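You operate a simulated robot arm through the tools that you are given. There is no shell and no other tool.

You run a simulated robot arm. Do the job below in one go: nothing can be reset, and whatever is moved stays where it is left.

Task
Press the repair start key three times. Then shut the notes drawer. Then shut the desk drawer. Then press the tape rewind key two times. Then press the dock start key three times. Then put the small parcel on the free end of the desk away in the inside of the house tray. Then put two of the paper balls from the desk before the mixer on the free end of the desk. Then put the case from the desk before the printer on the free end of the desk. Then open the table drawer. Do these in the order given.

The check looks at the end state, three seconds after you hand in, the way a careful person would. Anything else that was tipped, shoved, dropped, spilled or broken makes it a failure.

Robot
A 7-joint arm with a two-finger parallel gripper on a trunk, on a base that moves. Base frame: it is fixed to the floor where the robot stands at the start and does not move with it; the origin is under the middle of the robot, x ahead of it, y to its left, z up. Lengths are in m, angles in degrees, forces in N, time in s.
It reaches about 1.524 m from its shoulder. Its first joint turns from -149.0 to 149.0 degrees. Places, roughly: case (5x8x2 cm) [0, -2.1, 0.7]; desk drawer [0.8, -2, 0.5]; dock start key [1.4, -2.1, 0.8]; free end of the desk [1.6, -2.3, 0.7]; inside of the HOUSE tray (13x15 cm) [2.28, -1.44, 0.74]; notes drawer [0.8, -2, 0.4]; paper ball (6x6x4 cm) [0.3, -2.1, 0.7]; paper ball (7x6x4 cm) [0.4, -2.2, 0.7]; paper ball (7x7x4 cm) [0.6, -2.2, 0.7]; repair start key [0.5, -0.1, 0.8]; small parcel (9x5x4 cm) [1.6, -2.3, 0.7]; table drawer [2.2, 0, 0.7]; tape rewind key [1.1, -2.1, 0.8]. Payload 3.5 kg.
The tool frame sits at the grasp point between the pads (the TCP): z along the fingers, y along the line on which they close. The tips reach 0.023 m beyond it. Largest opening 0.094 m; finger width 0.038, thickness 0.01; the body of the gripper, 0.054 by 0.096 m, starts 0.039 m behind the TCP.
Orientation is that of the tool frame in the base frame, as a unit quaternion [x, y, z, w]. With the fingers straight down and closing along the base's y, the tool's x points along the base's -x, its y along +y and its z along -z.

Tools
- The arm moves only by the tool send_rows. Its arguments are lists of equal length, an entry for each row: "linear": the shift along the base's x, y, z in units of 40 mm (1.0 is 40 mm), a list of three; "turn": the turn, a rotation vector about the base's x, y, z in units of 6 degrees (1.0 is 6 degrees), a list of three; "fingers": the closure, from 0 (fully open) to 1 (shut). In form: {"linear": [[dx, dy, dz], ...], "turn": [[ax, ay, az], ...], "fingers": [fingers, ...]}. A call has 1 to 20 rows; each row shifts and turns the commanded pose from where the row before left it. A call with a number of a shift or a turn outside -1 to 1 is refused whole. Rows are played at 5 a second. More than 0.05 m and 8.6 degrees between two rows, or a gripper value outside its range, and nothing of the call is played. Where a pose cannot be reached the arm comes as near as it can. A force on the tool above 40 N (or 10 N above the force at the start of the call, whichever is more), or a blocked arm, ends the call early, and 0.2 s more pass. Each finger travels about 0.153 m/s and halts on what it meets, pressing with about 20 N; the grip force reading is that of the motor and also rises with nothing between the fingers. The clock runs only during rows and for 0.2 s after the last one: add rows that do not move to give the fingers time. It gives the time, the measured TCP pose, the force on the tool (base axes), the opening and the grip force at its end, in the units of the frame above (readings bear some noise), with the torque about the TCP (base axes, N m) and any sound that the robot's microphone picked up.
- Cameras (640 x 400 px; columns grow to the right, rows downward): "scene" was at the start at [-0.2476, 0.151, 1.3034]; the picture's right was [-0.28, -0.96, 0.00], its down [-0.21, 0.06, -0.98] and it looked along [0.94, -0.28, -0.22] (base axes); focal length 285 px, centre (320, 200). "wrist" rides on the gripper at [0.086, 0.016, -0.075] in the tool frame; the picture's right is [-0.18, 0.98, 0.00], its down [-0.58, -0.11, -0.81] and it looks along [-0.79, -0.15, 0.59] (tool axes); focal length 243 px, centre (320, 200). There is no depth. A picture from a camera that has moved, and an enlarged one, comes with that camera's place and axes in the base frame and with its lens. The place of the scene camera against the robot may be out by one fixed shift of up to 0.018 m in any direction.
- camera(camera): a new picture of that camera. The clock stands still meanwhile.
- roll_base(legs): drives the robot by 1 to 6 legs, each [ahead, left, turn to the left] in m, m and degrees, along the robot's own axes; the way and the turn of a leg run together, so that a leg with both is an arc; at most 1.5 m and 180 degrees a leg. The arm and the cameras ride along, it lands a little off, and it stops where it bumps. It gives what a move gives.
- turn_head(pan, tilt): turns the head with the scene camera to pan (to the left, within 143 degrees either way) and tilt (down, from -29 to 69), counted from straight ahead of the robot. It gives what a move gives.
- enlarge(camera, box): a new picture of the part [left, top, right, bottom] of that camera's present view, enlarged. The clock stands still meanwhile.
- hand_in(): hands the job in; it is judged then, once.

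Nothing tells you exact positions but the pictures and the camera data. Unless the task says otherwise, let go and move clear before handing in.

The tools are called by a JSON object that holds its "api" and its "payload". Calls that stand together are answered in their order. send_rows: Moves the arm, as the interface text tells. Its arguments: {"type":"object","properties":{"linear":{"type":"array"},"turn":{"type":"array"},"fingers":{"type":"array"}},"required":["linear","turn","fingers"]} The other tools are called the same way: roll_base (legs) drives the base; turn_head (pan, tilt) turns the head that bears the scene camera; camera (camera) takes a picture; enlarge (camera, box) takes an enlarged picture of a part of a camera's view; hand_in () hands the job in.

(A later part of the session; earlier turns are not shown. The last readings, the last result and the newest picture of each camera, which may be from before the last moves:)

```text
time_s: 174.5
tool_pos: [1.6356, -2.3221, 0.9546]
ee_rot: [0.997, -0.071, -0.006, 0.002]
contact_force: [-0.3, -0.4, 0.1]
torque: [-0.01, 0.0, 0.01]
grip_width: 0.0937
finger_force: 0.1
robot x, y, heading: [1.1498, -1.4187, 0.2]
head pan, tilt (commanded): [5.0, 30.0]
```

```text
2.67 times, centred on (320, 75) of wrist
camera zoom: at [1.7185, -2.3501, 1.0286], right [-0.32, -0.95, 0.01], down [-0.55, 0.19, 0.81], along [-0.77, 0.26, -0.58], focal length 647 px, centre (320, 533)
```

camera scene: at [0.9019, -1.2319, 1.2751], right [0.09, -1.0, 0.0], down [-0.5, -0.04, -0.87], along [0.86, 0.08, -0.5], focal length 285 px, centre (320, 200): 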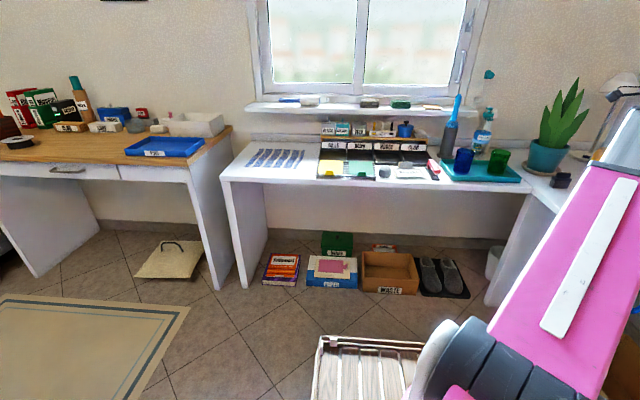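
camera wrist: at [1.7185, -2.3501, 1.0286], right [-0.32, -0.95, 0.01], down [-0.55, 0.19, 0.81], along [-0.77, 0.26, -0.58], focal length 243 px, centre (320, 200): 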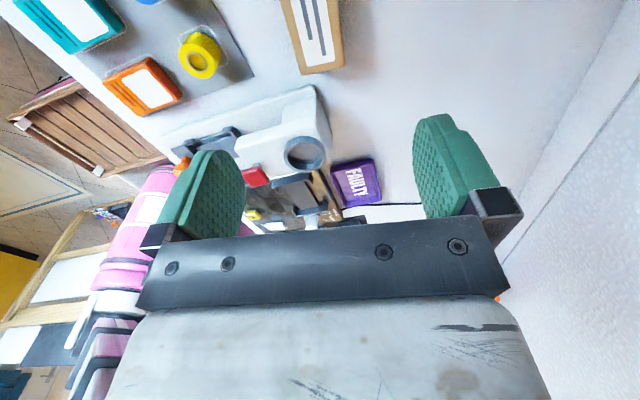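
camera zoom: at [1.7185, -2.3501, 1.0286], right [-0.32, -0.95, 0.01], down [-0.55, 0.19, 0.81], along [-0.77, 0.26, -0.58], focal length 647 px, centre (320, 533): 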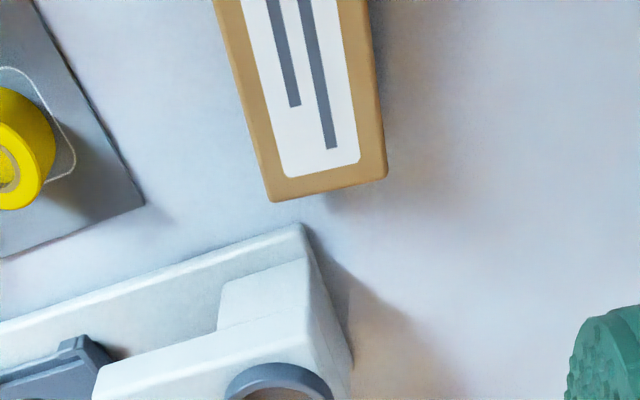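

The alignment is good. I'll lower with open fingers around the parcel.

{"api": "send_rows", "payload": {"linear": [[-0.1, 0.07, -0.3], [0, 0, -0.6], [0, 0, -0.8], [0, 0, -0.8], [0, 0, -0.7], [0, 0, -0.5], [0, 0, -0.3], [0, 0, -0.1], [0, 0, 0]], "turn": [[0, 0, 0], [0, 0, 0], [0, 0, 0], [0, 0, 0], [0, 0, 0], [0, 0, 0], [0, 0, 0], [0, 0, 0], [0, 0, 0]], "fingers": [0, 0, 0, 0, 0, 0, 0, 0, 0]}}

{"api": "camera", "payload": {"camera": "wrist"}}

```text
time_s: 176.5
tool_pos: [1.6306, -2.3187, 0.7898]
ee_rot: [0.998, -0.07, -0.005, 0.002]
contact_force: [0.4, 0.7, 1.0]
torque: [-0.01, -0.03, -0.01]
grip_width: 0.0941
finger_force: 0.1
robot x, y, heading: [1.1498, -1.4157, 0.2]
head pan, tilt (commanded): [5.0, 30.0]
```

```text
taken
camera wrist: at [1.7143, -2.3477, 0.8645], right [-0.32, -0.95, 0.01], down [-0.55, 0.19, 0.81], along [-0.77, 0.26, -0.58], focal length 243 px, centre (320, 200)
```

wrist: 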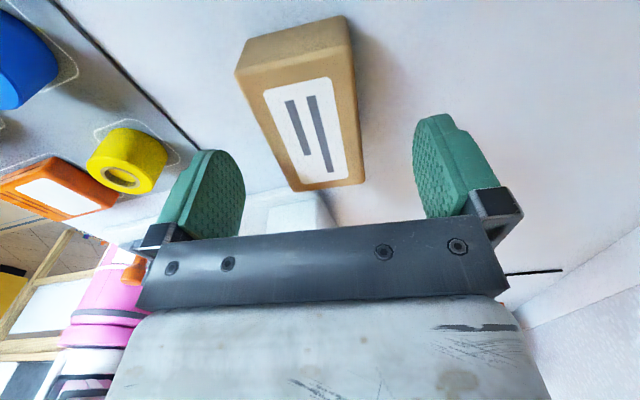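

{"api": "send_rows", "payload": {"linear": [[-0.05, 0.05, -0.3], [0, 0, -0.3], [0, 0, -0.25], [0, 0, -0.15], [0, 0, -0.1], [0, 0, 0]], "turn": [[0, 0, 0], [0, 0, 0], [0, 0, 0], [0, 0, 0], [0, 0, 0], [0, 0, 0]], "fingers": [0, 0, 0, 0, 0, 0]}}

{"api": "camera", "payload": {"camera": "wrist"}}

```text
time_s: 177.6
tool_pos: [1.6293, -2.3177, 0.7539]
ee_rot: [0.998, -0.069, -0.004, 0.002]
contact_force: [-3.4, -0.4, 11.8]
torque: [0.55, -0.27, 0.22]
grip_width: 0.0935
finger_force: 0.0
robot x, y, heading: [1.1491, -1.419, 0.1]
head pan, tilt (commanded): [5.0, 30.0]
stopped in row 5: the force on the tool passed its limit at 47 N (the readings are from after the stop); the commanded pose is now the measured one
```

```text
taken
camera wrist: at [1.7122, -2.3451, 0.8283], right [-0.32, -0.95, 0.01], down [-0.55, 0.19, 0.81], along [-0.77, 0.25, -0.59], focal length 243 px, centre (320, 200)
```

wrist: 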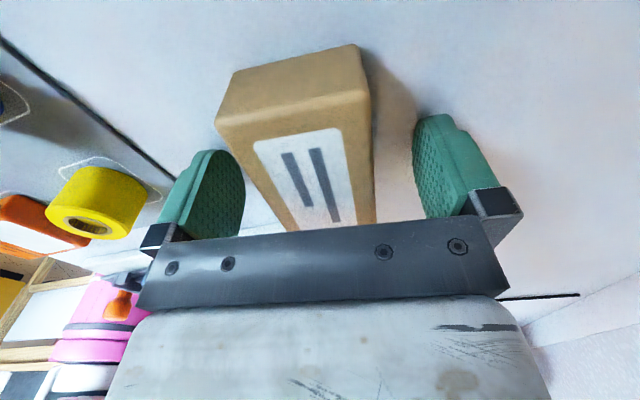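

The fingertips touched the desk, so its top is at z≈0.73. I'll lift about 5 mm and close on the parcel.

{"api": "send_rows", "payload": {"linear": [[0, 0, 0.07], [0, 0, 0.07], [0, 0, 0], [0, 0, 0], [0, 0, 0], [0, 0, 0], [0, 0, 0]], "turn": [[0, 0, 0], [0, 0, 0], [0, 0, 0], [0, 0, 0], [0, 0, 0], [0, 0, 0], [0, 0, 0]], "fingers": [0, 0, 0.2, 0.4, 0.7, 1, 1]}}

{"api": "camera", "payload": {"camera": "wrist"}}

```text
time_s: 179.2
tool_pos: [1.6301, -2.317, 0.7578]
ee_rot: [0.998, -0.07, -0.004, 0.003]
contact_force: [-0.1, 0.1, 1.8]
torque: [0.1, 0.06, -0.05]
grip_width: 0.0496
finger_force: 20.0
robot x, y, heading: [1.1493, -1.4184, 0.1]
head pan, tilt (commanded): [5.0, 30.0]
```

```text
taken
camera wrist: at [1.7124, -2.3453, 0.8329], right [-0.32, -0.95, 0.01], down [-0.55, 0.19, 0.81], along [-0.77, 0.26, -0.59], focal length 243 px, centre (320, 200)
```

wrist: 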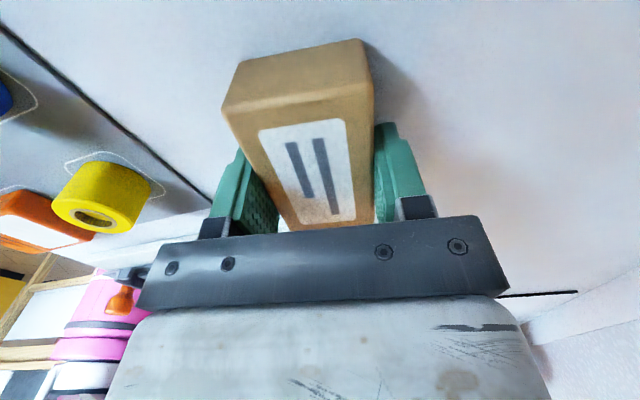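

The parcel is gripped at 5 cm. I'll lift it straight up.

{"api": "send_rows", "payload": {"linear": [[0, 0, 0.2], [0, 0, 0.4], [0, 0, 0.6], [0, 0, 0.7], [0, 0, 0.8], [0, 0, 0.8], [0, 0, 0.8], [0, 0, 0.7], [0, 0, 0.5], [0, 0, 0.2]], "turn": [[0, 0, 0], [0, 0, 0], [0, 0, 0], [0, 0, 0], [0, 0, 0], [0, 0, 0], [0, 0, 0], [0, 0, 0], [0, 0, 0], [0, 0, 0]], "fingers": [1, 1, 1, 1, 1, 1, 1, 1, 1, 1]}}

{"api": "camera", "payload": {"camera": "wrist"}}

```text
time_s: 181.4
tool_pos: [1.6291, -2.3192, 0.9859]
ee_rot: [0.998, -0.069, -0.004, 0.003]
contact_force: [1.1, -0.5, 0.2]
torque: [-0.01, -0.02, 0.03]
grip_width: 0.0001
finger_force: 20.1
robot x, y, heading: [1.1471, -1.4138, 0.2]
head pan, tilt (commanded): [5.0, 30.0]
```

```text
taken
camera wrist: at [1.712, -2.3462, 1.0612], right [-0.32, -0.95, 0.01], down [-0.55, 0.19, 0.81], along [-0.77, 0.26, -0.59], focal length 243 px, centre (320, 200)
```

wrist: 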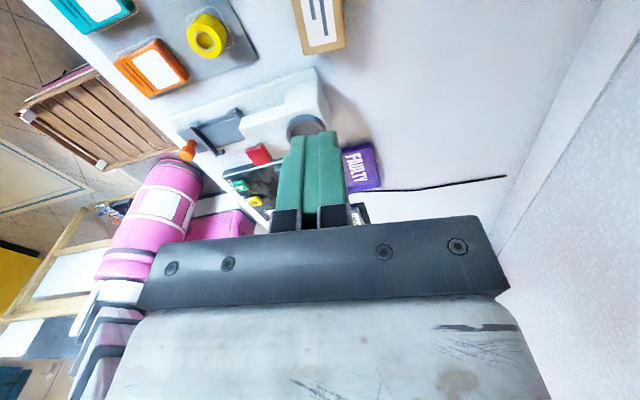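

The parcel slipped out of the fingers. I'll check where it is and how it lies.

{"api": "enlarge", "payload": {"camera": "wrist", "box": [220, 0, 420, 125]}}

{"api": "turn_head", "payload": {"pan": -58, "tilt": 30}}

{"api": "camera", "payload": {"camera": "scene"}}

```text
3.20 times, centred on (320, 62) of wrist
camera zoom: at [1.712, -2.3462, 1.0612], right [-0.32, -0.95, 0.01], down [-0.55, 0.19, 0.81], along [-0.77, 0.26, -0.59], focal length 776 px, centre (320, 640)
```

zoom: 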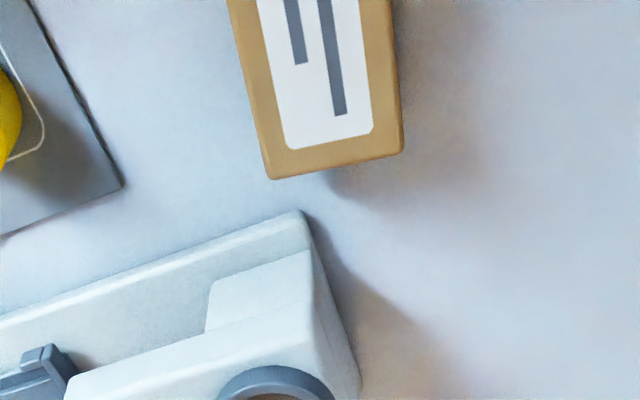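

```text
time_s: 182.8
tool_pos: [1.6298, -2.3174, 0.9863]
ee_rot: [0.998, -0.07, -0.005, 0.002]
contact_force: [0.0, 0.8, 0.2]
torque: [0.03, -0.01, -0.02]
grip_width: 0.0001
finger_force: 20.2
robot x, y, heading: [1.1453, -1.4143, 0.2]
head pan, tilt (commanded): [-58.0, 30.0]
```

```text
taken
camera scene: at [0.8598, -1.3166, 1.275], right [-0.85, -0.53, 0.0], down [-0.27, 0.42, -0.87], along [0.46, -0.73, -0.5], focal length 285 px, centre (320, 200)
```

scene: 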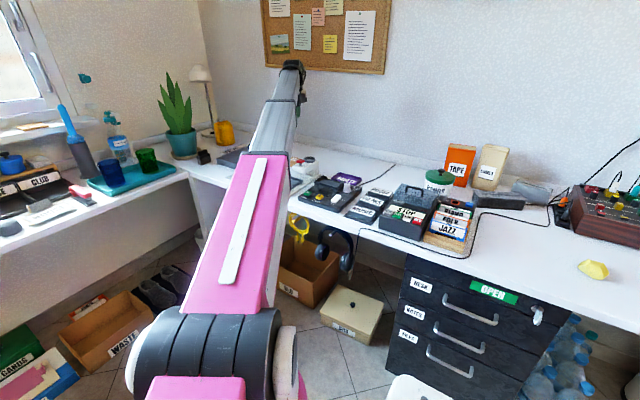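

It is still in its original place, centred about [1.638, -2.319], so nothing was disturbed. I'll open, re-centre 8 mm further along it and grip again, letting the grip settle before a very slow lift.

{"api": "send_rows", "payload": {"linear": [[0.1, 0, 0], [0.1, 0, -0.4], [0, 0, -0.7], [0, 0, -0.8], [0, 0, -0.8], [0, 0, -0.8], [0, 0, -0.7], [0, 0, -0.6], [0, 0, -0.4], [0, 0, -0.3], [0, 0, -0.15], [0, 0, 0]], "turn": [[0, 0, 0], [0, 0, 0], [0, 0, 0], [0, 0, 0], [0, 0, 0], [0, 0, 0], [0, 0, 0], [0, 0, 0], [0, 0, 0], [0, 0, 0], [0, 0, 0], [0, 0, 0]], "fingers": [0, 0, 0, 0, 0, 0, 0, 0, 0, 0, 0, 0]}}

{"api": "camera", "payload": {"camera": "wrist"}}

```text
time_s: 185.4
tool_pos: [1.6372, -2.3169, 0.7581]
ee_rot: [0.998, -0.07, -0.003, 0.003]
contact_force: [0.4, 0.4, 0.8]
torque: [0.01, 0.03, -0.02]
grip_width: 0.0939
finger_force: 0.1
robot x, y, heading: [1.1482, -1.4207, 0.0]
head pan, tilt (commanded): [-58.0, 30.0]
```

```text
taken
camera wrist: at [1.7204, -2.3452, 0.8342], right [-0.32, -0.95, 0.01], down [-0.55, 0.19, 0.81], along [-0.77, 0.26, -0.59], focal length 243 px, centre (320, 200)
```

wrist: 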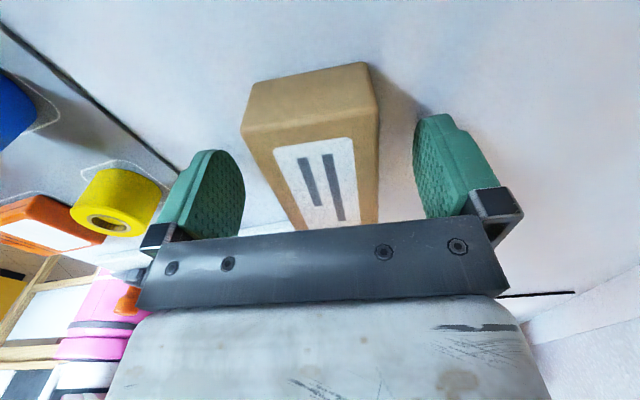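

{"api": "send_rows", "payload": {"linear": [[0, 0, 0], [0, 0, 0], [0, 0, 0], [0, 0, 0], [0, 0, 0], [0, 0, 0], [0, 0, 0]], "turn": [[0, 0, 0], [0, 0, 0], [0, 0, 0], [0, 0, 0], [0, 0, 0], [0, 0, 0], [0, 0, 0]], "fingers": [0.2, 0.4, 0.7, 1, 1, 1, 1]}}

{"api": "send_rows", "payload": {"linear": [[0, 0, 0.05], [0, 0, 0.1], [0, 0, 0.1], [0, 0, 0.1], [0, 0, 0.1], [0, 0, 0.05], [0, 0, 0]], "turn": [[0, 0, 0], [0, 0, 0], [0, 0, 0], [0, 0, 0], [0, 0, 0], [0, 0, 0], [0, 0, 0]], "fingers": [1, 1, 1, 1, 1, 1, 1]}}

{"api": "camera", "payload": {"camera": "wrist"}}

```text
time_s: 187.0
tool_pos: [1.6371, -2.3169, 0.7608]
ee_rot: [0.998, -0.07, -0.004, 0.003]
contact_force: [-0.1, -0.3, -0.5]
torque: [-0.01, 0.02, 0.01]
grip_width: 0.0494
finger_force: 20.3
robot x, y, heading: [1.1522, -1.4167, 0.2]
head pan, tilt (commanded): [-58.0, 30.0]
```

```text
time_s: 188.6
tool_pos: [1.6378, -2.3172, 0.7804]
ee_rot: [0.998, -0.07, -0.004, 0.002]
contact_force: [0.4, -0.3, -1.8]
torque: [0.01, 0.01, 0.02]
grip_width: 0.0497
finger_force: 19.9
robot x, y, heading: [1.149, -1.4161, 0.3]
head pan, tilt (commanded): [-58.0, 30.0]
```

```text
taken
camera wrist: at [1.7206, -2.3455, 0.8547], right [-0.32, -0.95, 0.01], down [-0.55, 0.19, 0.81], along [-0.77, 0.26, -0.59], focal length 243 px, centre (320, 200)
```

wrist: 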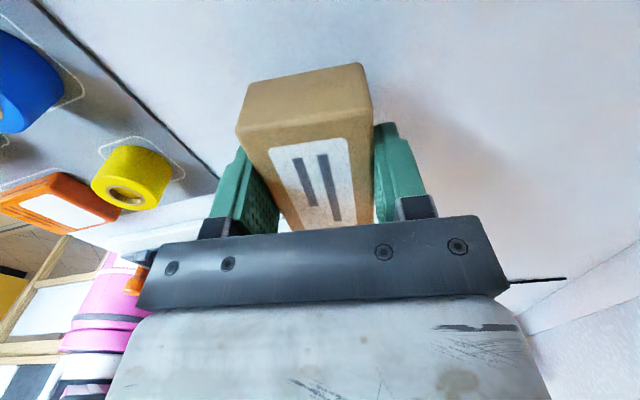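

It is lifted 2 cm and held, at a weight of about 0.2 kg. I'll keep lifting slowly.

{"api": "send_rows", "payload": {"linear": [[0, 0, 0.1], [0, 0, 0.2], [0, 0, 0.25], [0, 0, 0.3], [0, 0, 0.3], [0, 0, 0.3], [0, 0, 0.3], [0, 0, 0.3], [0, 0, 0.3], [0, 0, 0.3], [0, 0, 0.3], [0, 0, 0.3], [0, 0, 0.3], [0, 0, 0.3], [0, 0, 0.3], [0, 0, 0.3], [0, 0, 0.3], [0, 0, 0.2], [0, 0, 0.1], [0, 0, 0]], "turn": [[0, 0, 0], [0, 0, 0], [0, 0, 0], [0, 0, 0], [0, 0, 0], [0, 0, 0], [0, 0, 0], [0, 0, 0], [0, 0, 0], [0, 0, 0], [0, 0, 0], [0, 0, 0], [0, 0, 0], [0, 0, 0], [0, 0, 0], [0, 0, 0], [0, 0, 0], [0, 0, 0], [0, 0, 0], [0, 0, 0]], "fingers": [1, 1, 1, 1, 1, 1, 1, 1, 1, 1, 1, 1, 1, 1, 1, 1, 1, 1, 1, 1]}}

{"api": "camera", "payload": {"camera": "wrist"}}

```text
time_s: 192.8
tool_pos: [1.6374, -2.3164, 0.9812]
ee_rot: [0.998, -0.07, -0.003, 0.002]
contact_force: [-0.2, -0.2, -1.0]
torque: [0.0, -0.01, 0.01]
grip_width: 0.0493
finger_force: 19.8
robot x, y, heading: [1.1436, -1.4147, 0.1]
head pan, tilt (commanded): [-58.0, 30.0]
```

```text
taken
camera wrist: at [1.7207, -2.3456, 1.0564], right [-0.32, -0.95, 0.01], down [-0.55, 0.19, 0.81], along [-0.77, 0.26, -0.59], focal length 243 px, centre (320, 200)
```

wrist: 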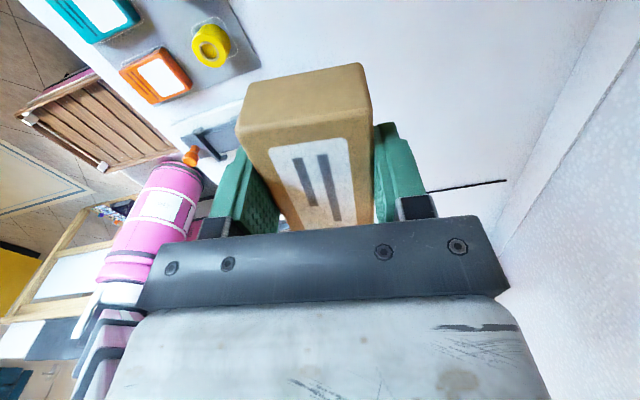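

The parcel is held securely. I'll carry it slowly toward the HOUSE slot in the window desk, turning the hand gradually on the way.

{"api": "send_rows", "payload": {"linear": [[0.05, 0.1, 0.1], [0.1, 0.25, 0.1], [0.1, 0.35, 0.1], [0.1, 0.4, 0.1], [0.1, 0.4, 0.1], [0.1, 0.4, 0.1], [0.1, 0.4, 0.1], [0.1, 0.4, 0.1], [0.1, 0.4, 0.1], [0.1, 0.4, 0.1], [0.1, 0.4, 0.1], [0.1, 0.4, 0], [0.1, 0.4, 0], [0.1, 0.4, 0], [0.1, 0.4, 0], [0.1, 0.4, 0], [0.1, 0.4, 0], [0.1, 0.4, 0], [0.1, 0.4, 0], [0.1, 0.4, 0]], "turn": [[0, 0, 0.2], [0, 0, 0.4], [0, 0, 0.5], [0, 0, 0.5], [0, 0, 0.5], [0, 0, 0.5], [0, 0, 0.5], [0, 0, 0.5], [0, 0, 0.5], [0, 0, 0.5], [0, 0, 0.5], [0, 0, 0.5], [0, 0, 0.5], [0, 0, 0.5], [0, 0, 0.5], [0, 0, 0.5], [0, 0, 0.5], [0, 0, 0.5], [0, 0, 0.5], [0, 0, 0.5]], "fingers": [1, 1, 1, 1, 1, 1, 1, 1, 1, 1, 1, 1, 1, 1, 1, 1, 1, 1, 1, 1]}}

{"api": "send_rows", "payload": {"linear": [[0.2, 0.4, 0], [0.2, 0.4, 0], [0.2, 0.4, 0], [0.2, 0.4, 0], [0.2, 0.4, 0], [0.2, 0.4, 0], [0.2, 0.4, 0], [0.2, 0.4, 0], [0.2, 0.4, 0], [0.2, 0.4, 0], [0.2, 0.4, 0], [0.2, 0.4, 0], [0.2, 0.4, 0], [0.2, 0.4, 0], [0.2, 0.4, 0], [0.2, 0.4, 0], [0.2, 0.3, 0], [0.2, 0.3, 0], [0.2, 0.2, 0], [0.1, 0.1, 0]], "turn": [[0, 0, 0.5], [0, 0, 0.5], [0, 0, 0.5], [0, 0, 0.5], [0, 0, 0.5], [0, 0, 0.5], [0, 0, 0.5], [0, 0, 0.5], [0, 0, 0.5], [0, 0, 0.5], [0, 0, 0.5], [0, 0, 0.5], [0, 0, 0.5], [0, 0, 0.5], [0, 0, 0.5], [0, 0, 0.5], [0, 0, 0.5], [0, 0, 0.4], [0, 0, 0.3], [0, 0, 0.2]], "fingers": [1, 1, 1, 1, 1, 1, 1, 1, 1, 1, 1, 1, 1, 1, 1, 1, 1, 1, 1, 1]}}

{"api": "camera", "payload": {"camera": "wrist"}}

```text
time_s: 197.0
tool_pos: [1.7153, -2.0172, 1.0253]
ee_rot: [0.907, 0.42, -0.002, 0.004]
contact_force: [-0.1, 0.0, -1.3]
torque: [0.0, 0.01, 0.0]
grip_width: 0.0496
finger_force: 20.3
robot x, y, heading: [1.1445, -1.4179, -0.1]
head pan, tilt (commanded): [-58.0, 30.0]
```

```text
time_s: 201.2
tool_pos: [1.8725, -1.7249, 1.0263]
ee_rot: [0.602, 0.799, 0.0, 0.004]
contact_force: [0.8, -0.4, -1.2]
torque: [0.0, -0.02, 0.01]
grip_width: 0.0498
finger_force: 20.1
robot x, y, heading: [1.1523, -1.4152, -0.0]
head pan, tilt (commanded): [-58.0, 30.0]
```

```text
taken
camera wrist: at [1.8621, -1.6373, 1.1008], right [1.0, 0.09, 0.01], down [0.05, -0.58, 0.81], along [0.08, -0.81, -0.59], focal length 243 px, centre (320, 200)
```

wrist: 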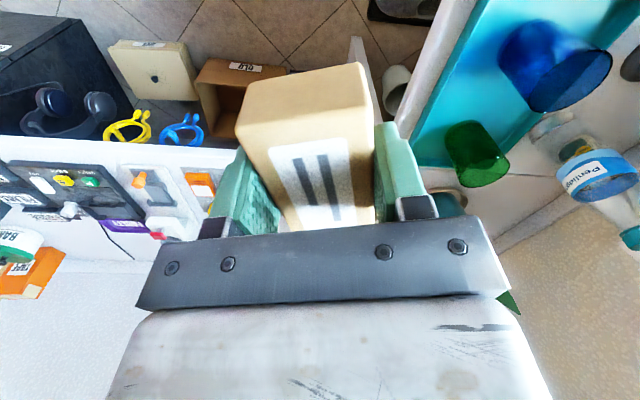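

{"api": "send_rows", "payload": {"linear": [[0.1, 0.1, 0], [0.2, 0.25, 0], [0.25, 0.35, 0], [0.25, 0.4, 0], [0.25, 0.4, 0], [0.25, 0.4, 0], [0.25, 0.4, 0], [0.25, 0.4, 0], [0.25, 0.4, 0], [0.25, 0.4, 0], [0.25, 0.4, 0], [0.25, 0.4, 0], [0.25, 0.4, 0], [0.25, 0.4, 0], [0.25, 0.4, 0], [0.25, 0.4, 0], [0.25, 0.4, 0], [0.2, 0.4, 0], [0.2, 0.3, 0], [0.1, 0.1, 0]], "turn": [[0, 0, 0.3], [0, 0, 0.5], [0, 0, 0.65], [0, 0, 0.7], [0, 0, 0.7], [0, 0, 0.7], [0, 0, 0.7], [0, 0, 0.7], [0, 0, 0.7], [0, 0, 0.7], [0, 0, 0.7], [0, 0, 0.7], [0, 0, 0.7], [0, 0, 0.7], [0, 0, 0.7], [0, 0, 0.7], [0, 0, 0.65], [0, 0, 0.5], [0, 0, 0.3], [0, 0, 0.1]], "fingers": [1, 1, 1, 1, 1, 1, 1, 1, 1, 1, 1, 1, 1, 1, 1, 1, 1, 1, 1, 1]}}

{"api": "camera", "payload": {"camera": "wrist"}}

{"api": "turn_head", "payload": {"pan": 5, "tilt": 30}}

{"api": "camera", "payload": {"camera": "scene"}}

```text
time_s: 205.4
tool_pos: [2.0539, -1.4416, 1.0259]
ee_rot: [0.012, 1.0, 0.002, 0.005]
contact_force: [-0.6, 1.2, -1.0]
torque: [-0.03, 0.02, -0.01]
grip_width: 0.0497
finger_force: 20.2
robot x, y, heading: [1.1487, -1.4144, 0.1]
head pan, tilt (commanded): [-58.0, 30.0]
```

```text
taken
camera wrist: at [1.9659, -1.4234, 1.1006], right [0.21, 0.98, 0.01], down [0.57, -0.13, 0.81], along [0.79, -0.16, -0.59], focal length 243 px, centre (320, 200)
```

wrist: 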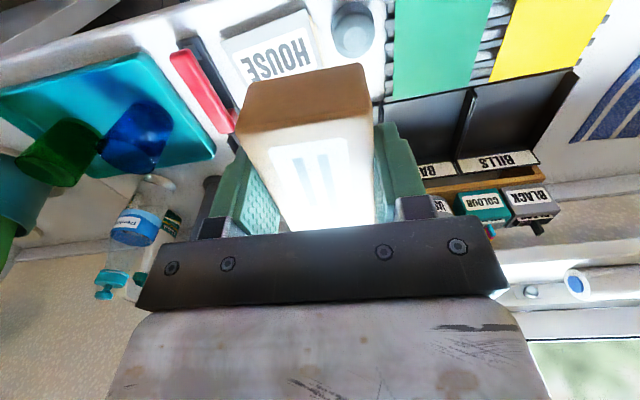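

```text
time_s: 206.7
tool_pos: [2.0534, -1.4406, 1.0253]
ee_rot: [0.012, 1.0, 0.003, 0.004]
contact_force: [-0.3, -0.6, -1.1]
torque: [-0.01, -0.01, 0.0]
grip_width: 0.05
finger_force: 20.1
robot x, y, heading: [1.1513, -1.4178, -0.1]
head pan, tilt (commanded): [5.0, 30.0]
```

```text
taken
camera scene: at [0.9019, -1.2319, 1.275], right [0.09, -1.0, 0.0], down [-0.5, -0.04, -0.87], along [0.86, 0.08, -0.5], focal length 285 px, centre (320, 200)
```

scene: 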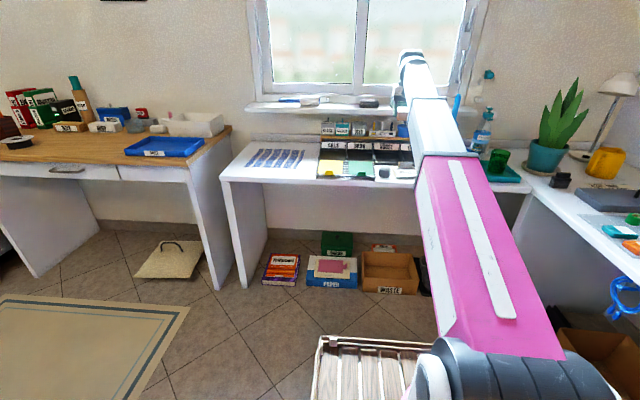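

From the wrist view the dividers run at y≈-1.367 and -1.499, so HOUSE is centred at y≈-1.435. I'll move forward over the slot.

{"api": "send_rows", "payload": {"linear": [[0.1, 0, 0], [0.25, 0, 0], [0.4, 0.05, 0], [0.45, 0.05, 0], [0.45, 0, 0], [0.45, 0, 0], [0.45, 0, 0], [0.45, 0, 0], [0.45, 0, 0], [0.45, 0, 0], [0.45, 0, 0], [0.45, 0, 0], [0.4, 0, 0], [0.25, 0, 0], [0.1, 0, 0]], "turn": [[0, 0, 0], [0, 0, 0.1], [0, 0, 0.1], [0, 0, 0], [0, 0, 0], [0, 0, 0], [0, 0, 0], [0, 0, 0], [0, 0, 0], [0, 0, 0], [0, 0, 0], [0, 0, 0], [0, 0, 0], [0, 0, 0], [0, 0, 0]], "fingers": [1, 1, 1, 1, 1, 1, 1, 1, 1, 1, 1, 1, 1, 1, 1]}}

{"api": "camera", "payload": {"camera": "wrist"}}

{"api": "enlarge", "payload": {"camera": "scene", "box": [305, 80, 465, 180]}}

```text
time_s: 209.9
tool_pos: [2.2755, -1.4371, 1.0256]
ee_rot: [0.001, 1.0, 0.003, 0.004]
contact_force: [-0.3, 1.0, -1.3]
torque: [-0.01, 0.0, 0.03]
grip_width: 0.0497
finger_force: 19.9
robot x, y, heading: [1.1523, -1.4203, -0.1]
head pan, tilt (commanded): [5.0, 30.0]
```

```text
taken
camera wrist: at [2.1875, -1.4215, 1.1005], right [0.19, 0.98, 0.01], down [0.57, -0.12, 0.81], along [0.8, -0.15, -0.59], focal length 243 px, centre (320, 200)
```

wrist: 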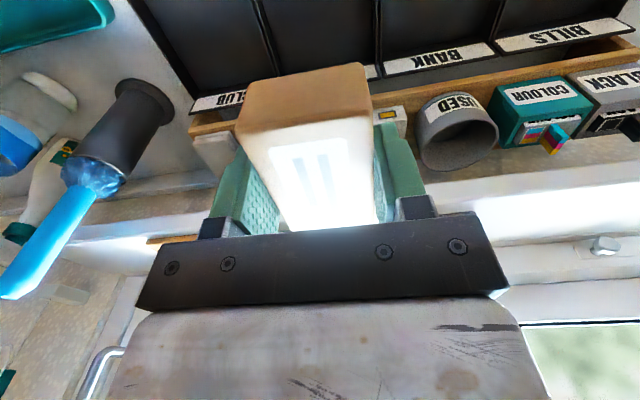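

```text
4.00 times, centred on (385, 130) of scene
camera zoom: at [0.9019, -1.2318, 1.2751], right [0.09, -1.0, 0.0], down [-0.5, -0.04, -0.87], along [0.86, 0.08, -0.5], focal length 1139 px, centre (60, 480)
```

zoom: 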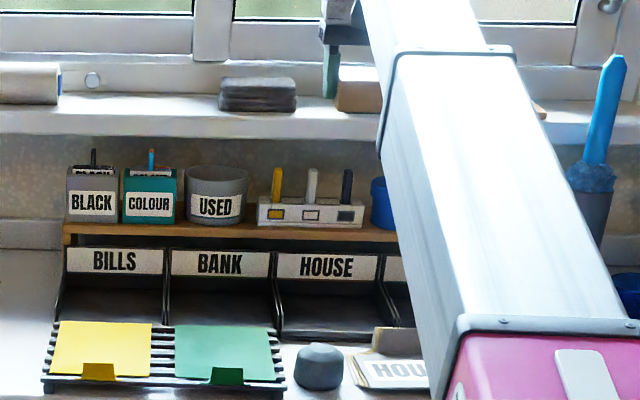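

The slot's dividers are at y≈-1.373 and -1.505 and its back is at x≈2.355, so the parcel is centred over it. I'll lower it in.

{"api": "send_rows", "payload": {"linear": [[0, 0, -0.15], [0, 0, -0.3], [0, 0, -0.4], [0, 0, -0.4], [0, 0, -0.4], [0, 0, -0.4], [0, 0, -0.4], [0, 0, -0.4], [0, 0, -0.4], [0, 0, -0.4], [0, 0, -0.4], [0, 0, -0.4], [0, 0, -0.4], [0, 0, -0.4], [0, 0, -0.3], [0, 0, -0.2], [0, 0, -0.1], [0, 0, 0]], "turn": [[0, 0, 0], [0, 0, 0], [0, 0, 0], [0, 0, 0], [0, 0, 0], [0, 0, 0], [0, 0, 0], [0, 0, 0], [0, 0, 0], [0, 0, 0], [0, 0, 0], [0, 0, 0], [0, 0, 0], [0, 0, 0], [0, 0, 0], [0, 0, 0], [0, 0, 0], [0, 0, 0]], "fingers": [1, 1, 1, 1, 1, 1, 1, 1, 1, 1, 1, 1, 1, 1, 1, 1, 1, 1]}}

{"api": "camera", "payload": {"camera": "wrist"}}

{"api": "enlarge", "payload": {"camera": "scene", "box": [305, 100, 465, 200]}}

```text
time_s: 213.7
tool_pos: [2.2755, -1.4378, 0.7908]
ee_rot: [0.002, 1.0, 0.002, 0.004]
contact_force: [-0.2, -0.5, -1.1]
torque: [0.03, 0.0, 0.02]
grip_width: 0.0497
finger_force: 20.3
robot x, y, heading: [1.1471, -1.4182, 0.1]
head pan, tilt (commanded): [5.0, 30.0]
```

```text
taken
camera wrist: at [2.1877, -1.4217, 0.8666], right [0.19, 0.98, 0.01], down [0.57, -0.12, 0.81], along [0.8, -0.15, -0.59], focal length 243 px, centre (320, 200)
```

wrist: 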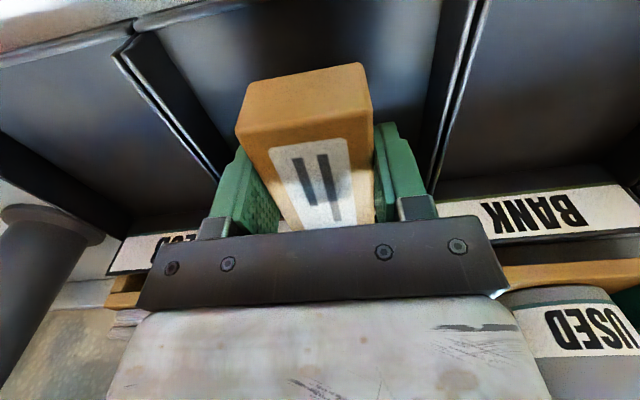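

```text
4.00 times, centred on (385, 150) of scene
camera zoom: at [0.9019, -1.2318, 1.2751], right [0.09, -1.0, 0.0], down [-0.5, -0.04, -0.87], along [0.86, 0.08, -0.5], focal length 1139 px, centre (60, 400)
```

zoom: 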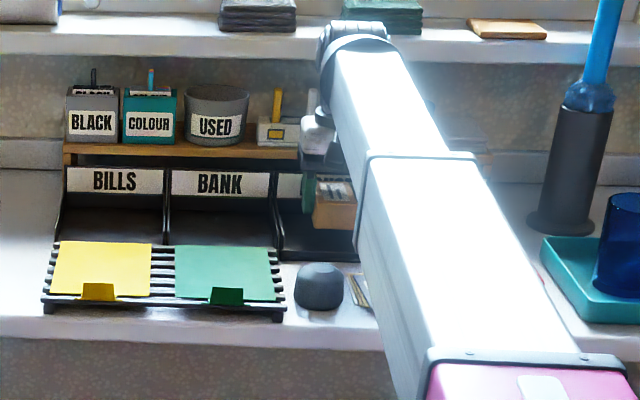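

The parcel is between the dividers. I'll lower the last bit gently until it touches the tray floor.

{"api": "send_rows", "payload": {"linear": [[0, 0, -0.15], [0, 0, -0.15], [0, 0, -0.1], [0, 0, -0.05], [0, 0, 0]], "turn": [[0, 0, 0], [0, 0, 0], [0, 0, 0], [0, 0, 0], [0, 0, 0]], "fingers": [1, 1, 1, 1, 1]}}

{"api": "send_rows", "payload": {"linear": [[0, 0, -0.05], [0, 0, -0.05], [0, 0, 0]], "turn": [[0, 0, 0], [0, 0, 0], [0, 0, 0]], "fingers": [1, 1, 1]}}

```text
time_s: 214.9
tool_pos: [2.2749, -1.4375, 0.7744]
ee_rot: [0.002, 1.0, 0.003, 0.004]
contact_force: [0.8, -0.7, -1.0]
torque: [0.02, 0.01, -0.01]
grip_width: 0.0499
finger_force: 19.7
robot x, y, heading: [1.1528, -1.4159, 0.4]
head pan, tilt (commanded): [5.0, 30.0]
```

```text
time_s: 215.7
tool_pos: [2.275, -1.4377, 0.7701]
ee_rot: [0.002, 1.0, 0.003, 0.004]
contact_force: [0.1, 0.2, -1.4]
torque: [-0.01, 0.01, 0.01]
grip_width: 0.0497
finger_force: 19.8
robot x, y, heading: [1.1502, -1.4154, 0.2]
head pan, tilt (commanded): [5.0, 30.0]
```

{"api": "send_rows", "payload": {"linear": [[0, 0, -0.05], [0, 0, -0.05], [0, 0, 0]], "turn": [[0, 0, 0], [0, 0, 0], [0, 0, 0]], "fingers": [1, 1, 1]}}

```text
time_s: 216.5
tool_pos: [2.2756, -1.438, 0.766]
ee_rot: [0.002, 1.0, 0.003, 0.003]
contact_force: [-0.1, 1.4, -1.7]
torque: [0.0, 0.03, 0.04]
grip_width: 0.0496
finger_force: 20.4
robot x, y, heading: [1.1467, -1.4186, 0.4]
head pan, tilt (commanded): [5.0, 30.0]
```

{"api": "send_rows", "payload": {"linear": [[0, 0, -0.05], [0, 0, -0.05], [0, 0, 0]], "turn": [[0, 0, 0], [0, 0, 0], [0, 0, 0]], "fingers": [1, 1, 1]}}

```text
time_s: 217.3
tool_pos: [2.2765, -1.4364, 0.7627]
ee_rot: [0.002, 1.0, 0.004, 0.004]
contact_force: [0.7, 0.7, 18.9]
torque: [-0.28, -0.02, 0.0]
grip_width: 0.05
finger_force: 19.3
robot x, y, heading: [1.1483, -1.4155, -0.0]
head pan, tilt (commanded): [5.0, 30.0]
```

Contact with the tray floor. I'll release by opening the fingers only part way, to stay clear of the dividers.

{"api": "send_rows", "payload": {"linear": [[0, 0, 0.03], [0, 0, 0], [0, 0, 0], [0, 0, 0], [0, 0, 0]], "turn": [[0, 0, 0], [0, 0, 0], [0, 0, 0], [0, 0, 0], [0, 0, 0]], "fingers": [1, 0.4, 0.25, 0.25, 0.25]}}

{"api": "send_rows", "payload": {"linear": [[0, 0, 0.1], [0, 0, 0.3], [0, 0, 0.5], [0, 0, 0.7], [0, 0, 0.8], [0, 0, 0.8], [0, 0, 0.8], [0, 0, 0.7], [0, 0, 0.5], [0, 0, 0.2]], "turn": [[0, 0, 0], [0, 0, 0], [0, 0, 0], [0, 0, 0], [0, 0, 0], [0, 0, 0], [0, 0, 0], [0, 0, 0], [0, 0, 0], [0, 0, 0]], "fingers": [0.25, 0.25, 0.25, 0.25, 0.25, 0.25, 0.25, 0.25, 0.25, 0.25]}}

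{"api": "camera", "payload": {"camera": "wrist"}}

```text
time_s: 218.5
tool_pos: [2.2765, -1.4366, 0.7638]
ee_rot: [0.002, 1.0, 0.002, 0.003]
contact_force: [-0.1, 1.7, -0.9]
torque: [-0.01, -0.02, -0.03]
grip_width: 0.0704
finger_force: 0.0
robot x, y, heading: [1.1459, -1.4166, 0.1]
head pan, tilt (commanded): [5.0, 30.0]
```

```text
time_s: 220.7
tool_pos: [2.2763, -1.4372, 0.9797]
ee_rot: [0.001, 1.0, 0.003, 0.003]
contact_force: [0.4, -0.4, -0.3]
torque: [0.01, 0.01, -0.05]
grip_width: 0.0707
finger_force: 0.0
robot x, y, heading: [1.1494, -1.4186, -0.0]
head pan, tilt (commanded): [5.0, 30.0]
```

```text
taken
camera wrist: at [2.188, -1.4215, 1.0544], right [0.19, 0.98, 0.01], down [0.57, -0.12, 0.81], along [0.8, -0.15, -0.59], focal length 243 px, centre (320, 200)
```

wrist: 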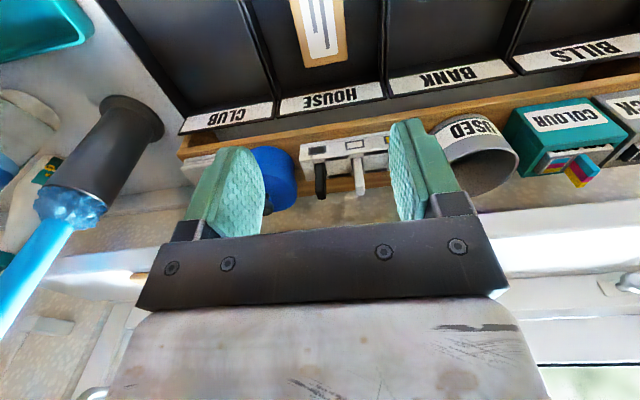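

The parcel lies inside the HOUSE slot. Next come the paper balls. I can reach both them and the free end from here, so I'll retrace my path back and look at the free end first.

{"api": "send_rows", "payload": {"linear": [[-0.3, 0, 0.1], [-0.6, 0, 0.2], [-0.8, 0, 0.2], [-0.8, 0, 0.2], [-0.8, 0, 0.2], [-0.8, 0, 0.1], [-0.7, 0, 0], [-0.6, -0.2, 0], [-0.5, -0.5, 0], [-0.4, -0.7, 0], [-0.4, -0.8, 0], [-0.4, -0.8, 0], [-0.4, -0.8, 0], [-0.4, -0.8, 0], [-0.4, -0.8, 0], [-0.4, -0.8, 0], [-0.4, -0.8, 0], [-0.4, -0.8, 0], [-0.4, -0.8, 0], [-0.4, -0.8, 0]], "turn": [[0, 0, 0], [0, 0, 0], [0, 0, 0], [0, 0, -0.2], [0, 0, -0.4], [0, 0, -0.6], [0, 0, -0.8], [0, 0, -0.8], [0, 0, -0.8], [0, 0, -0.8], [0, 0, -0.8], [0, 0, -0.8], [0, 0, -0.8], [0, 0, -0.8], [0, 0, -0.8], [0, 0, -0.8], [0, 0, -0.8], [0, 0, -0.8], [0, 0, -0.8], [0, 0, -0.8]], "fingers": [0.25, 0, 0, 0, 0, 0, 0, 0, 0, 0, 0, 0, 0, 0, 0, 0, 0, 0, 0, 0]}}

{"api": "send_rows", "payload": {"linear": [[-0.2, -0.8, 0], [-0.2, -0.8, 0], [-0.2, -0.8, 0], [-0.2, -0.8, 0], [-0.2, -0.8, 0], [-0.2, -0.8, 0], [-0.2, -0.8, 0], [-0.1, -0.8, 0], [-0.1, -0.6, 0], [0, -0.4, 0], [0, -0.2, 0]], "turn": [[0, 0, -0.8], [0, 0, -0.8], [0, 0, -0.8], [0, 0, -0.8], [0, 0, -0.8], [0, 0, -0.8], [0, 0, -0.8], [0, 0, -0.8], [0, 0, -0.6], [0, 0, -0.4], [0, 0, -0.2]], "fingers": [0, 0, 0, 0, 0, 0, 0, 0, 0, 0, 0]}}

{"api": "camera", "payload": {"camera": "wrist"}}

{"api": "enlarge", "payload": {"camera": "scene", "box": [305, 100, 465, 200]}}

```text
time_s: 224.9
tool_pos: [1.8636, -1.814, 1.019]
ee_rot: [0.607, 0.795, 0.0, 0.004]
contact_force: [0.1, 0.1, 0.0]
torque: [0.0, -0.04, 0.0]
grip_width: 0.0939
finger_force: 0.1
robot x, y, heading: [1.1525, -1.4157, 0.0]
head pan, tilt (commanded): [5.0, 30.0]
```

```text
time_s: 227.3
tool_pos: [1.7997, -2.1175, 1.0193]
ee_rot: [0.867, 0.497, -0.002, 0.005]
contact_force: [0.6, -0.4, 0.1]
torque: [-0.01, 0.0, 0.02]
grip_width: 0.094
finger_force: 0.0
robot x, y, heading: [1.1488, -1.4173, -0.1]
head pan, tilt (commanded): [5.0, 30.0]
```

```text
taken
camera wrist: at [1.8559, -2.0502, 1.094], right [0.76, -0.65, 0.01], down [-0.39, -0.44, 0.81], along [-0.53, -0.61, -0.59], focal length 243 px, centre (320, 200)
```

wrist: 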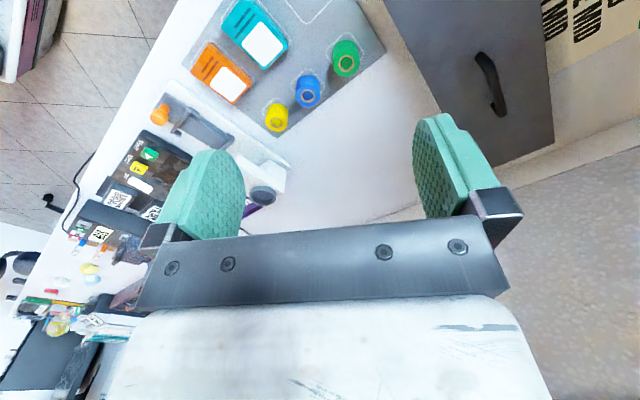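

```text
4.00 times, centred on (385, 150) of scene
camera zoom: at [0.9019, -1.2319, 1.2751], right [0.09, -1.0, 0.0], down [-0.5, -0.04, -0.87], along [0.86, 0.08, -0.5], focal length 1139 px, centre (60, 400)
```

zoom: 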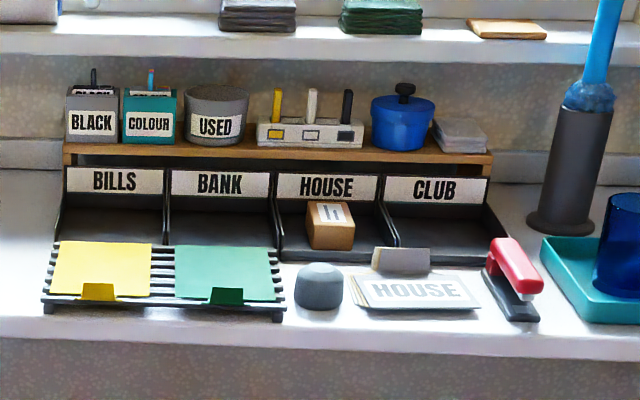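

The parcel is in HOUSE and everything else is undisturbed. The free end of the desk is a clear patch about x 1.60–1.85, y -2.24 to -2.50. Now I'll swing along the desk to the paper balls in front of the mixer.

{"api": "send_rows", "payload": {"linear": [[-0.3, -0.15, 0.1], [-0.6, -0.25, 0.2], [-0.75, -0.35, 0.2], [-0.76, -0.35, 0.2], [-0.76, -0.35, 0.1], [-0.76, -0.35, 0], [-0.76, -0.35, 0], [-0.76, -0.35, 0], [-0.76, -0.35, 0], [-0.75, -0.3, 0], [-0.74, -0.2, 0], [-0.74, -0.2, 0], [-0.74, -0.2, 0], [-0.74, -0.2, 0], [-0.74, -0.2, 0], [-0.74, -0.2, 0], [-0.74, -0.2, 0], [-0.74, -0.1, 0], [-0.74, -0.03, 0], [-0.74, -0.03, 0]], "turn": [[0, 0, -0.2], [0, 0, -0.3], [0, 0, -0.3], [0, 0, -0.3], [0, 0, -0.3], [0, 0, -0.3], [0, 0, -0.3], [0, 0, -0.3], [0, 0, -0.3], [0, 0, -0.3], [0, 0, -0.3], [0, 0, -0.3], [0, 0, -0.3], [0, 0, -0.3], [0, 0, -0.3], [0, 0, -0.3], [0, 0, -0.3], [0, 0, -0.3], [0, 0, -0.3], [0, 0, -0.3]], "fingers": [0, 0, 0, 0, 0, 0, 0, 0, 0, 0, 0, 0, 0, 0, 0, 0, 0, 0, 0, 0]}}

{"api": "send_rows", "payload": {"linear": [[-0.74, -0.03, 0], [-0.74, -0.03, 0], [-0.74, -0.03, 0], [-0.74, 0, 0], [-0.74, 0.1, 0], [-0.73, 0.1, 0], [-0.73, 0.1, 0], [-0.73, 0.1, 0], [-0.73, 0.1, 0], [-0.73, 0.1, 0], [-0.73, 0.1, 0], [-0.7, 0.2, 0], [-0.68, 0.26, 0], [-0.68, 0.26, 0], [-0.68, 0.26, 0], [-0.68, 0.26, 0], [-0.6, 0.26, 0], [-0.4, 0.2, 0], [-0.2, 0.1, 0]], "turn": [[0, 0, -0.3], [0, 0, -0.3], [0, 0, -0.3], [0, 0, -0.3], [0, 0, -0.3], [0, 0, -0.3], [0, 0, -0.3], [0, 0, -0.3], [0, 0, -0.3], [0, 0, -0.3], [0, 0, -0.3], [0, 0, -0.3], [0, 0, -0.3], [0, 0, -0.3], [0, 0, -0.3], [0, 0, -0.3], [0, 0, -0.3], [0, 0, -0.2], [0, 0, 0]], "fingers": [0, 0, 0, 0, 0, 0, 0, 0, 0, 0, 0, 0, 0, 0, 0, 0, 0, 0, 0]}}

{"api": "camera", "payload": {"camera": "wrist"}}

{"api": "turn_head", "payload": {"pan": -100, "tilt": 35}}

{"api": "camera", "payload": {"camera": "scene"}}

```text
time_s: 231.5
tool_pos: [1.2266, -2.3052, 1.0508]
ee_rot: [0.977, 0.212, -0.003, 0.003]
contact_force: [-0.5, -0.3, 0.0]
torque: [0.01, -0.03, 0.03]
grip_width: 0.0939
finger_force: 0.0
robot x, y, heading: [1.1501, -1.4206, -0.0]
head pan, tilt (commanded): [5.0, 30.0]
```

```text
time_s: 235.5
tool_pos: [0.717, -2.2088, 1.0501]
ee_rot: [0.998, -0.066, -0.004, 0.003]
contact_force: [-0.4, -0.4, 0.4]
torque: [0.02, -0.01, 0.01]
grip_width: 0.0944
finger_force: 0.0
robot x, y, heading: [1.1518, -1.4165, 0.2]
head pan, tilt (commanded): [5.0, 30.0]
```

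```text
taken
camera wrist: at [0.8003, -2.2362, 1.1258], right [-0.31, -0.95, 0.01], down [-0.56, 0.19, 0.81], along [-0.77, 0.25, -0.59], focal length 243 px, centre (320, 200)
```

wrist: 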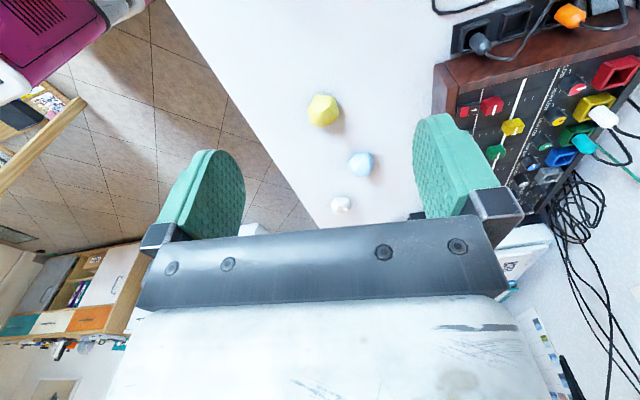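

```text
time_s: 237.3
tool_pos: [0.7171, -2.2092, 1.0514]
ee_rot: [0.998, -0.064, -0.004, 0.003]
contact_force: [-0.3, 0.0, 0.4]
torque: [-0.03, -0.01, -0.01]
grip_width: 0.0942
finger_force: 0.0
robot x, y, heading: [1.15, -1.4164, 0.3]
head pan, tilt (commanded): [-100.0, 35.0]
```

```text
taken
camera scene: at [0.7966, -1.3267, 1.2672], right [-0.99, 0.17, 0.0], down [0.1, 0.57, -0.82], along [-0.14, -0.81, -0.57], focal length 285 px, centre (320, 200)
```

scene: 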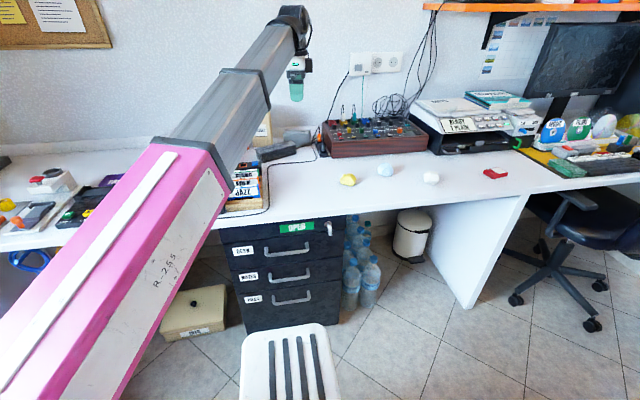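

Yellow is near [0.565, -2.166], blue near [0.41, -2.204] and white near [0.275, -2.125]. I'll take yellow first and hover above it.

{"api": "send_rows", "payload": {"linear": [[-0.2, 0.05, -0.1], [-0.4, 0.1, -0.3], [-0.6, 0.15, -0.5], [-0.7, 0.2, -0.5], [-0.7, 0.2, -0.5], [-0.6, 0.2, -0.4], [-0.4, 0.1, -0.3], [-0.2, 0.05, -0.1]], "turn": [[0, 0, 0], [0, 0, 0], [0, 0, 0], [0, 0, 0], [0, 0, 0], [0, 0, 0], [0, 0, 0], [0, 0, 0]], "fingers": [0, 0, 0, 0, 0, 0, 0, 0]}}

{"api": "camera", "payload": {"camera": "wrist"}}

{"api": "enlarge", "payload": {"camera": "wrist", "box": [200, 0, 440, 150]}}

```text
time_s: 239.1
tool_pos: [0.5646, -2.1672, 0.9424]
ee_rot: [0.998, -0.064, -0.004, 0.002]
contact_force: [0.4, 0.1, 0.4]
torque: [-0.01, -0.02, -0.01]
grip_width: 0.0939
finger_force: 0.0
robot x, y, heading: [1.1472, -1.416, 0.5]
head pan, tilt (commanded): [-100.0, 35.0]
```

```text
taken
camera wrist: at [0.6483, -2.1944, 1.0176], right [-0.31, -0.95, 0.01], down [-0.56, 0.19, 0.81], along [-0.77, 0.25, -0.59], focal length 243 px, centre (320, 200)
```

wrist: 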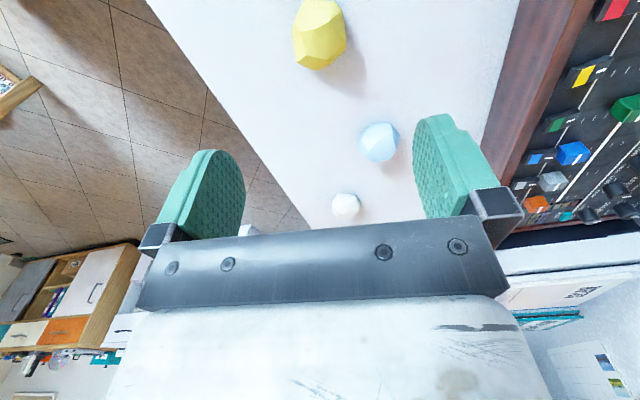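

```text
2.67 times, centred on (320, 75) of wrist
camera zoom: at [0.6483, -2.1944, 1.0176], right [-0.31, -0.95, 0.01], down [-0.56, 0.19, 0.81], along [-0.77, 0.25, -0.59], focal length 647 px, centre (320, 533)
```

zoom: 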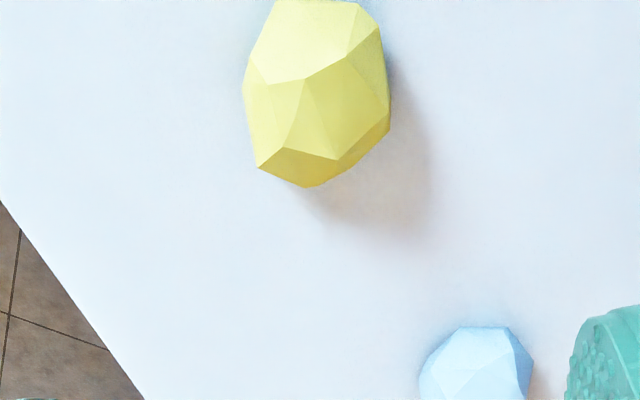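

Aligned over the yellow ball. I'll lower around it and close gently.

{"api": "send_rows", "payload": {"linear": [[-0.1, 0.03, -0.3], [0, 0, -0.6], [0, 0, -0.8], [0, 0, -0.8], [0, 0, -0.7], [0, 0, -0.6], [0, 0, -0.4], [0, 0, -0.2], [0, 0, -0.1], [0, 0, 0]], "turn": [[0, 0, 0], [0, 0, 0], [0, 0, 0], [0, 0, 0], [0, 0, 0], [0, 0, 0], [0, 0, 0], [0, 0, 0], [0, 0, 0], [0, 0, 0]], "fingers": [0, 0, 0, 0, 0, 0, 0, 0, 0, 0]}}

{"api": "camera", "payload": {"camera": "wrist"}}

```text
time_s: 241.3
tool_pos: [0.5612, -2.1671, 0.763]
ee_rot: [0.998, -0.064, -0.003, 0.002]
contact_force: [0.5, -0.2, 0.2]
torque: [0.01, 0.01, 0.01]
grip_width: 0.0939
finger_force: 0.1
robot x, y, heading: [1.1476, -1.4173, -0.1]
head pan, tilt (commanded): [-100.0, 35.0]
```

```text
taken
camera wrist: at [0.6443, -2.1935, 0.8376], right [-0.31, -0.95, 0.01], down [-0.56, 0.19, 0.81], along [-0.77, 0.25, -0.59], focal length 243 px, centre (320, 200)
```

wrist: 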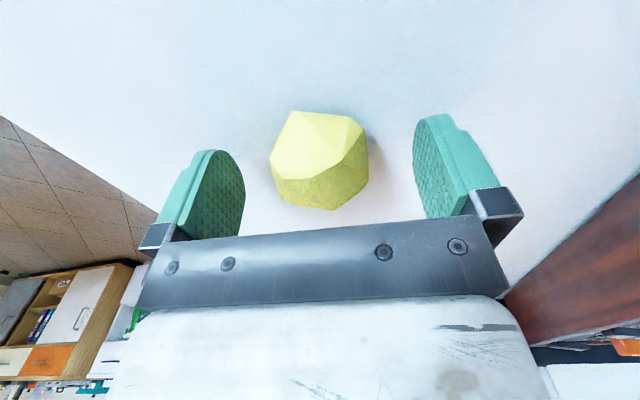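

{"api": "send_rows", "payload": {"linear": [[0, 0, -0.08], [0, 0, 0], [0, 0, 0], [0, 0, 0], [0, 0, 0], [0, 0, 0], [0, 0, 0], [0, 0, 0]], "turn": [[0, 0, 0], [0, 0, 0], [0, 0, 0], [0, 0, 0], [0, 0, 0], [0, 0, 0], [0, 0, 0], [0, 0, 0]], "fingers": [0, 0.1, 0.2, 0.4, 0.7, 1, 1, 1]}}

{"api": "send_rows", "payload": {"linear": [[0, 0, 0.05], [0, 0, 0.1], [0, 0, 0.1], [0, 0, 0.15], [0, 0, 0.15], [0, 0, 0.1], [0, 0, 0]], "turn": [[0, 0, 0], [0, 0, 0], [0, 0, 0], [0, 0, 0], [0, 0, 0], [0, 0, 0], [0, 0, 0]], "fingers": [1, 1, 1, 1, 1, 1, 1]}}

{"api": "camera", "payload": {"camera": "wrist"}}

```text
time_s: 243.1
tool_pos: [0.5613, -2.1678, 0.7608]
ee_rot: [0.998, -0.065, -0.003, 0.003]
contact_force: [-0.5, -0.5, 0.3]
torque: [0.03, 0.0, 0.02]
grip_width: 0.0518
finger_force: 20.5
robot x, y, heading: [1.1497, -1.4161, 0.3]
head pan, tilt (commanded): [-100.0, 35.0]
```

```text
time_s: 244.7
tool_pos: [0.5612, -2.1657, 0.7864]
ee_rot: [0.998, -0.064, -0.004, 0.003]
contact_force: [0.2, 0.0, -0.6]
torque: [0.0, -0.02, -0.02]
grip_width: 0.0521
finger_force: 19.8
robot x, y, heading: [1.1491, -1.419, 0.0]
head pan, tilt (commanded): [-100.0, 35.0]
```

```text
taken
camera wrist: at [0.6443, -2.1934, 0.8606], right [-0.31, -0.95, 0.01], down [-0.56, 0.19, 0.81], along [-0.77, 0.25, -0.59], focal length 243 px, centre (320, 200)
```

wrist: 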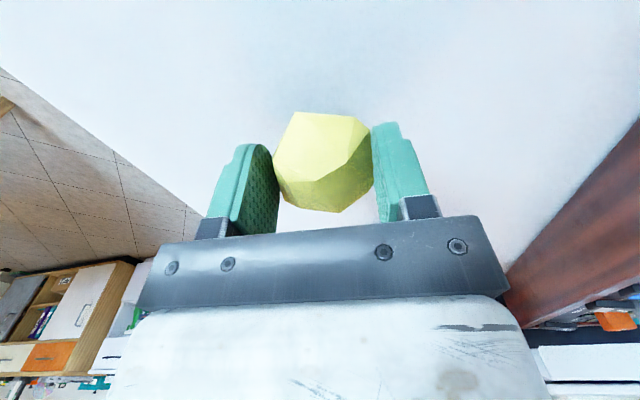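

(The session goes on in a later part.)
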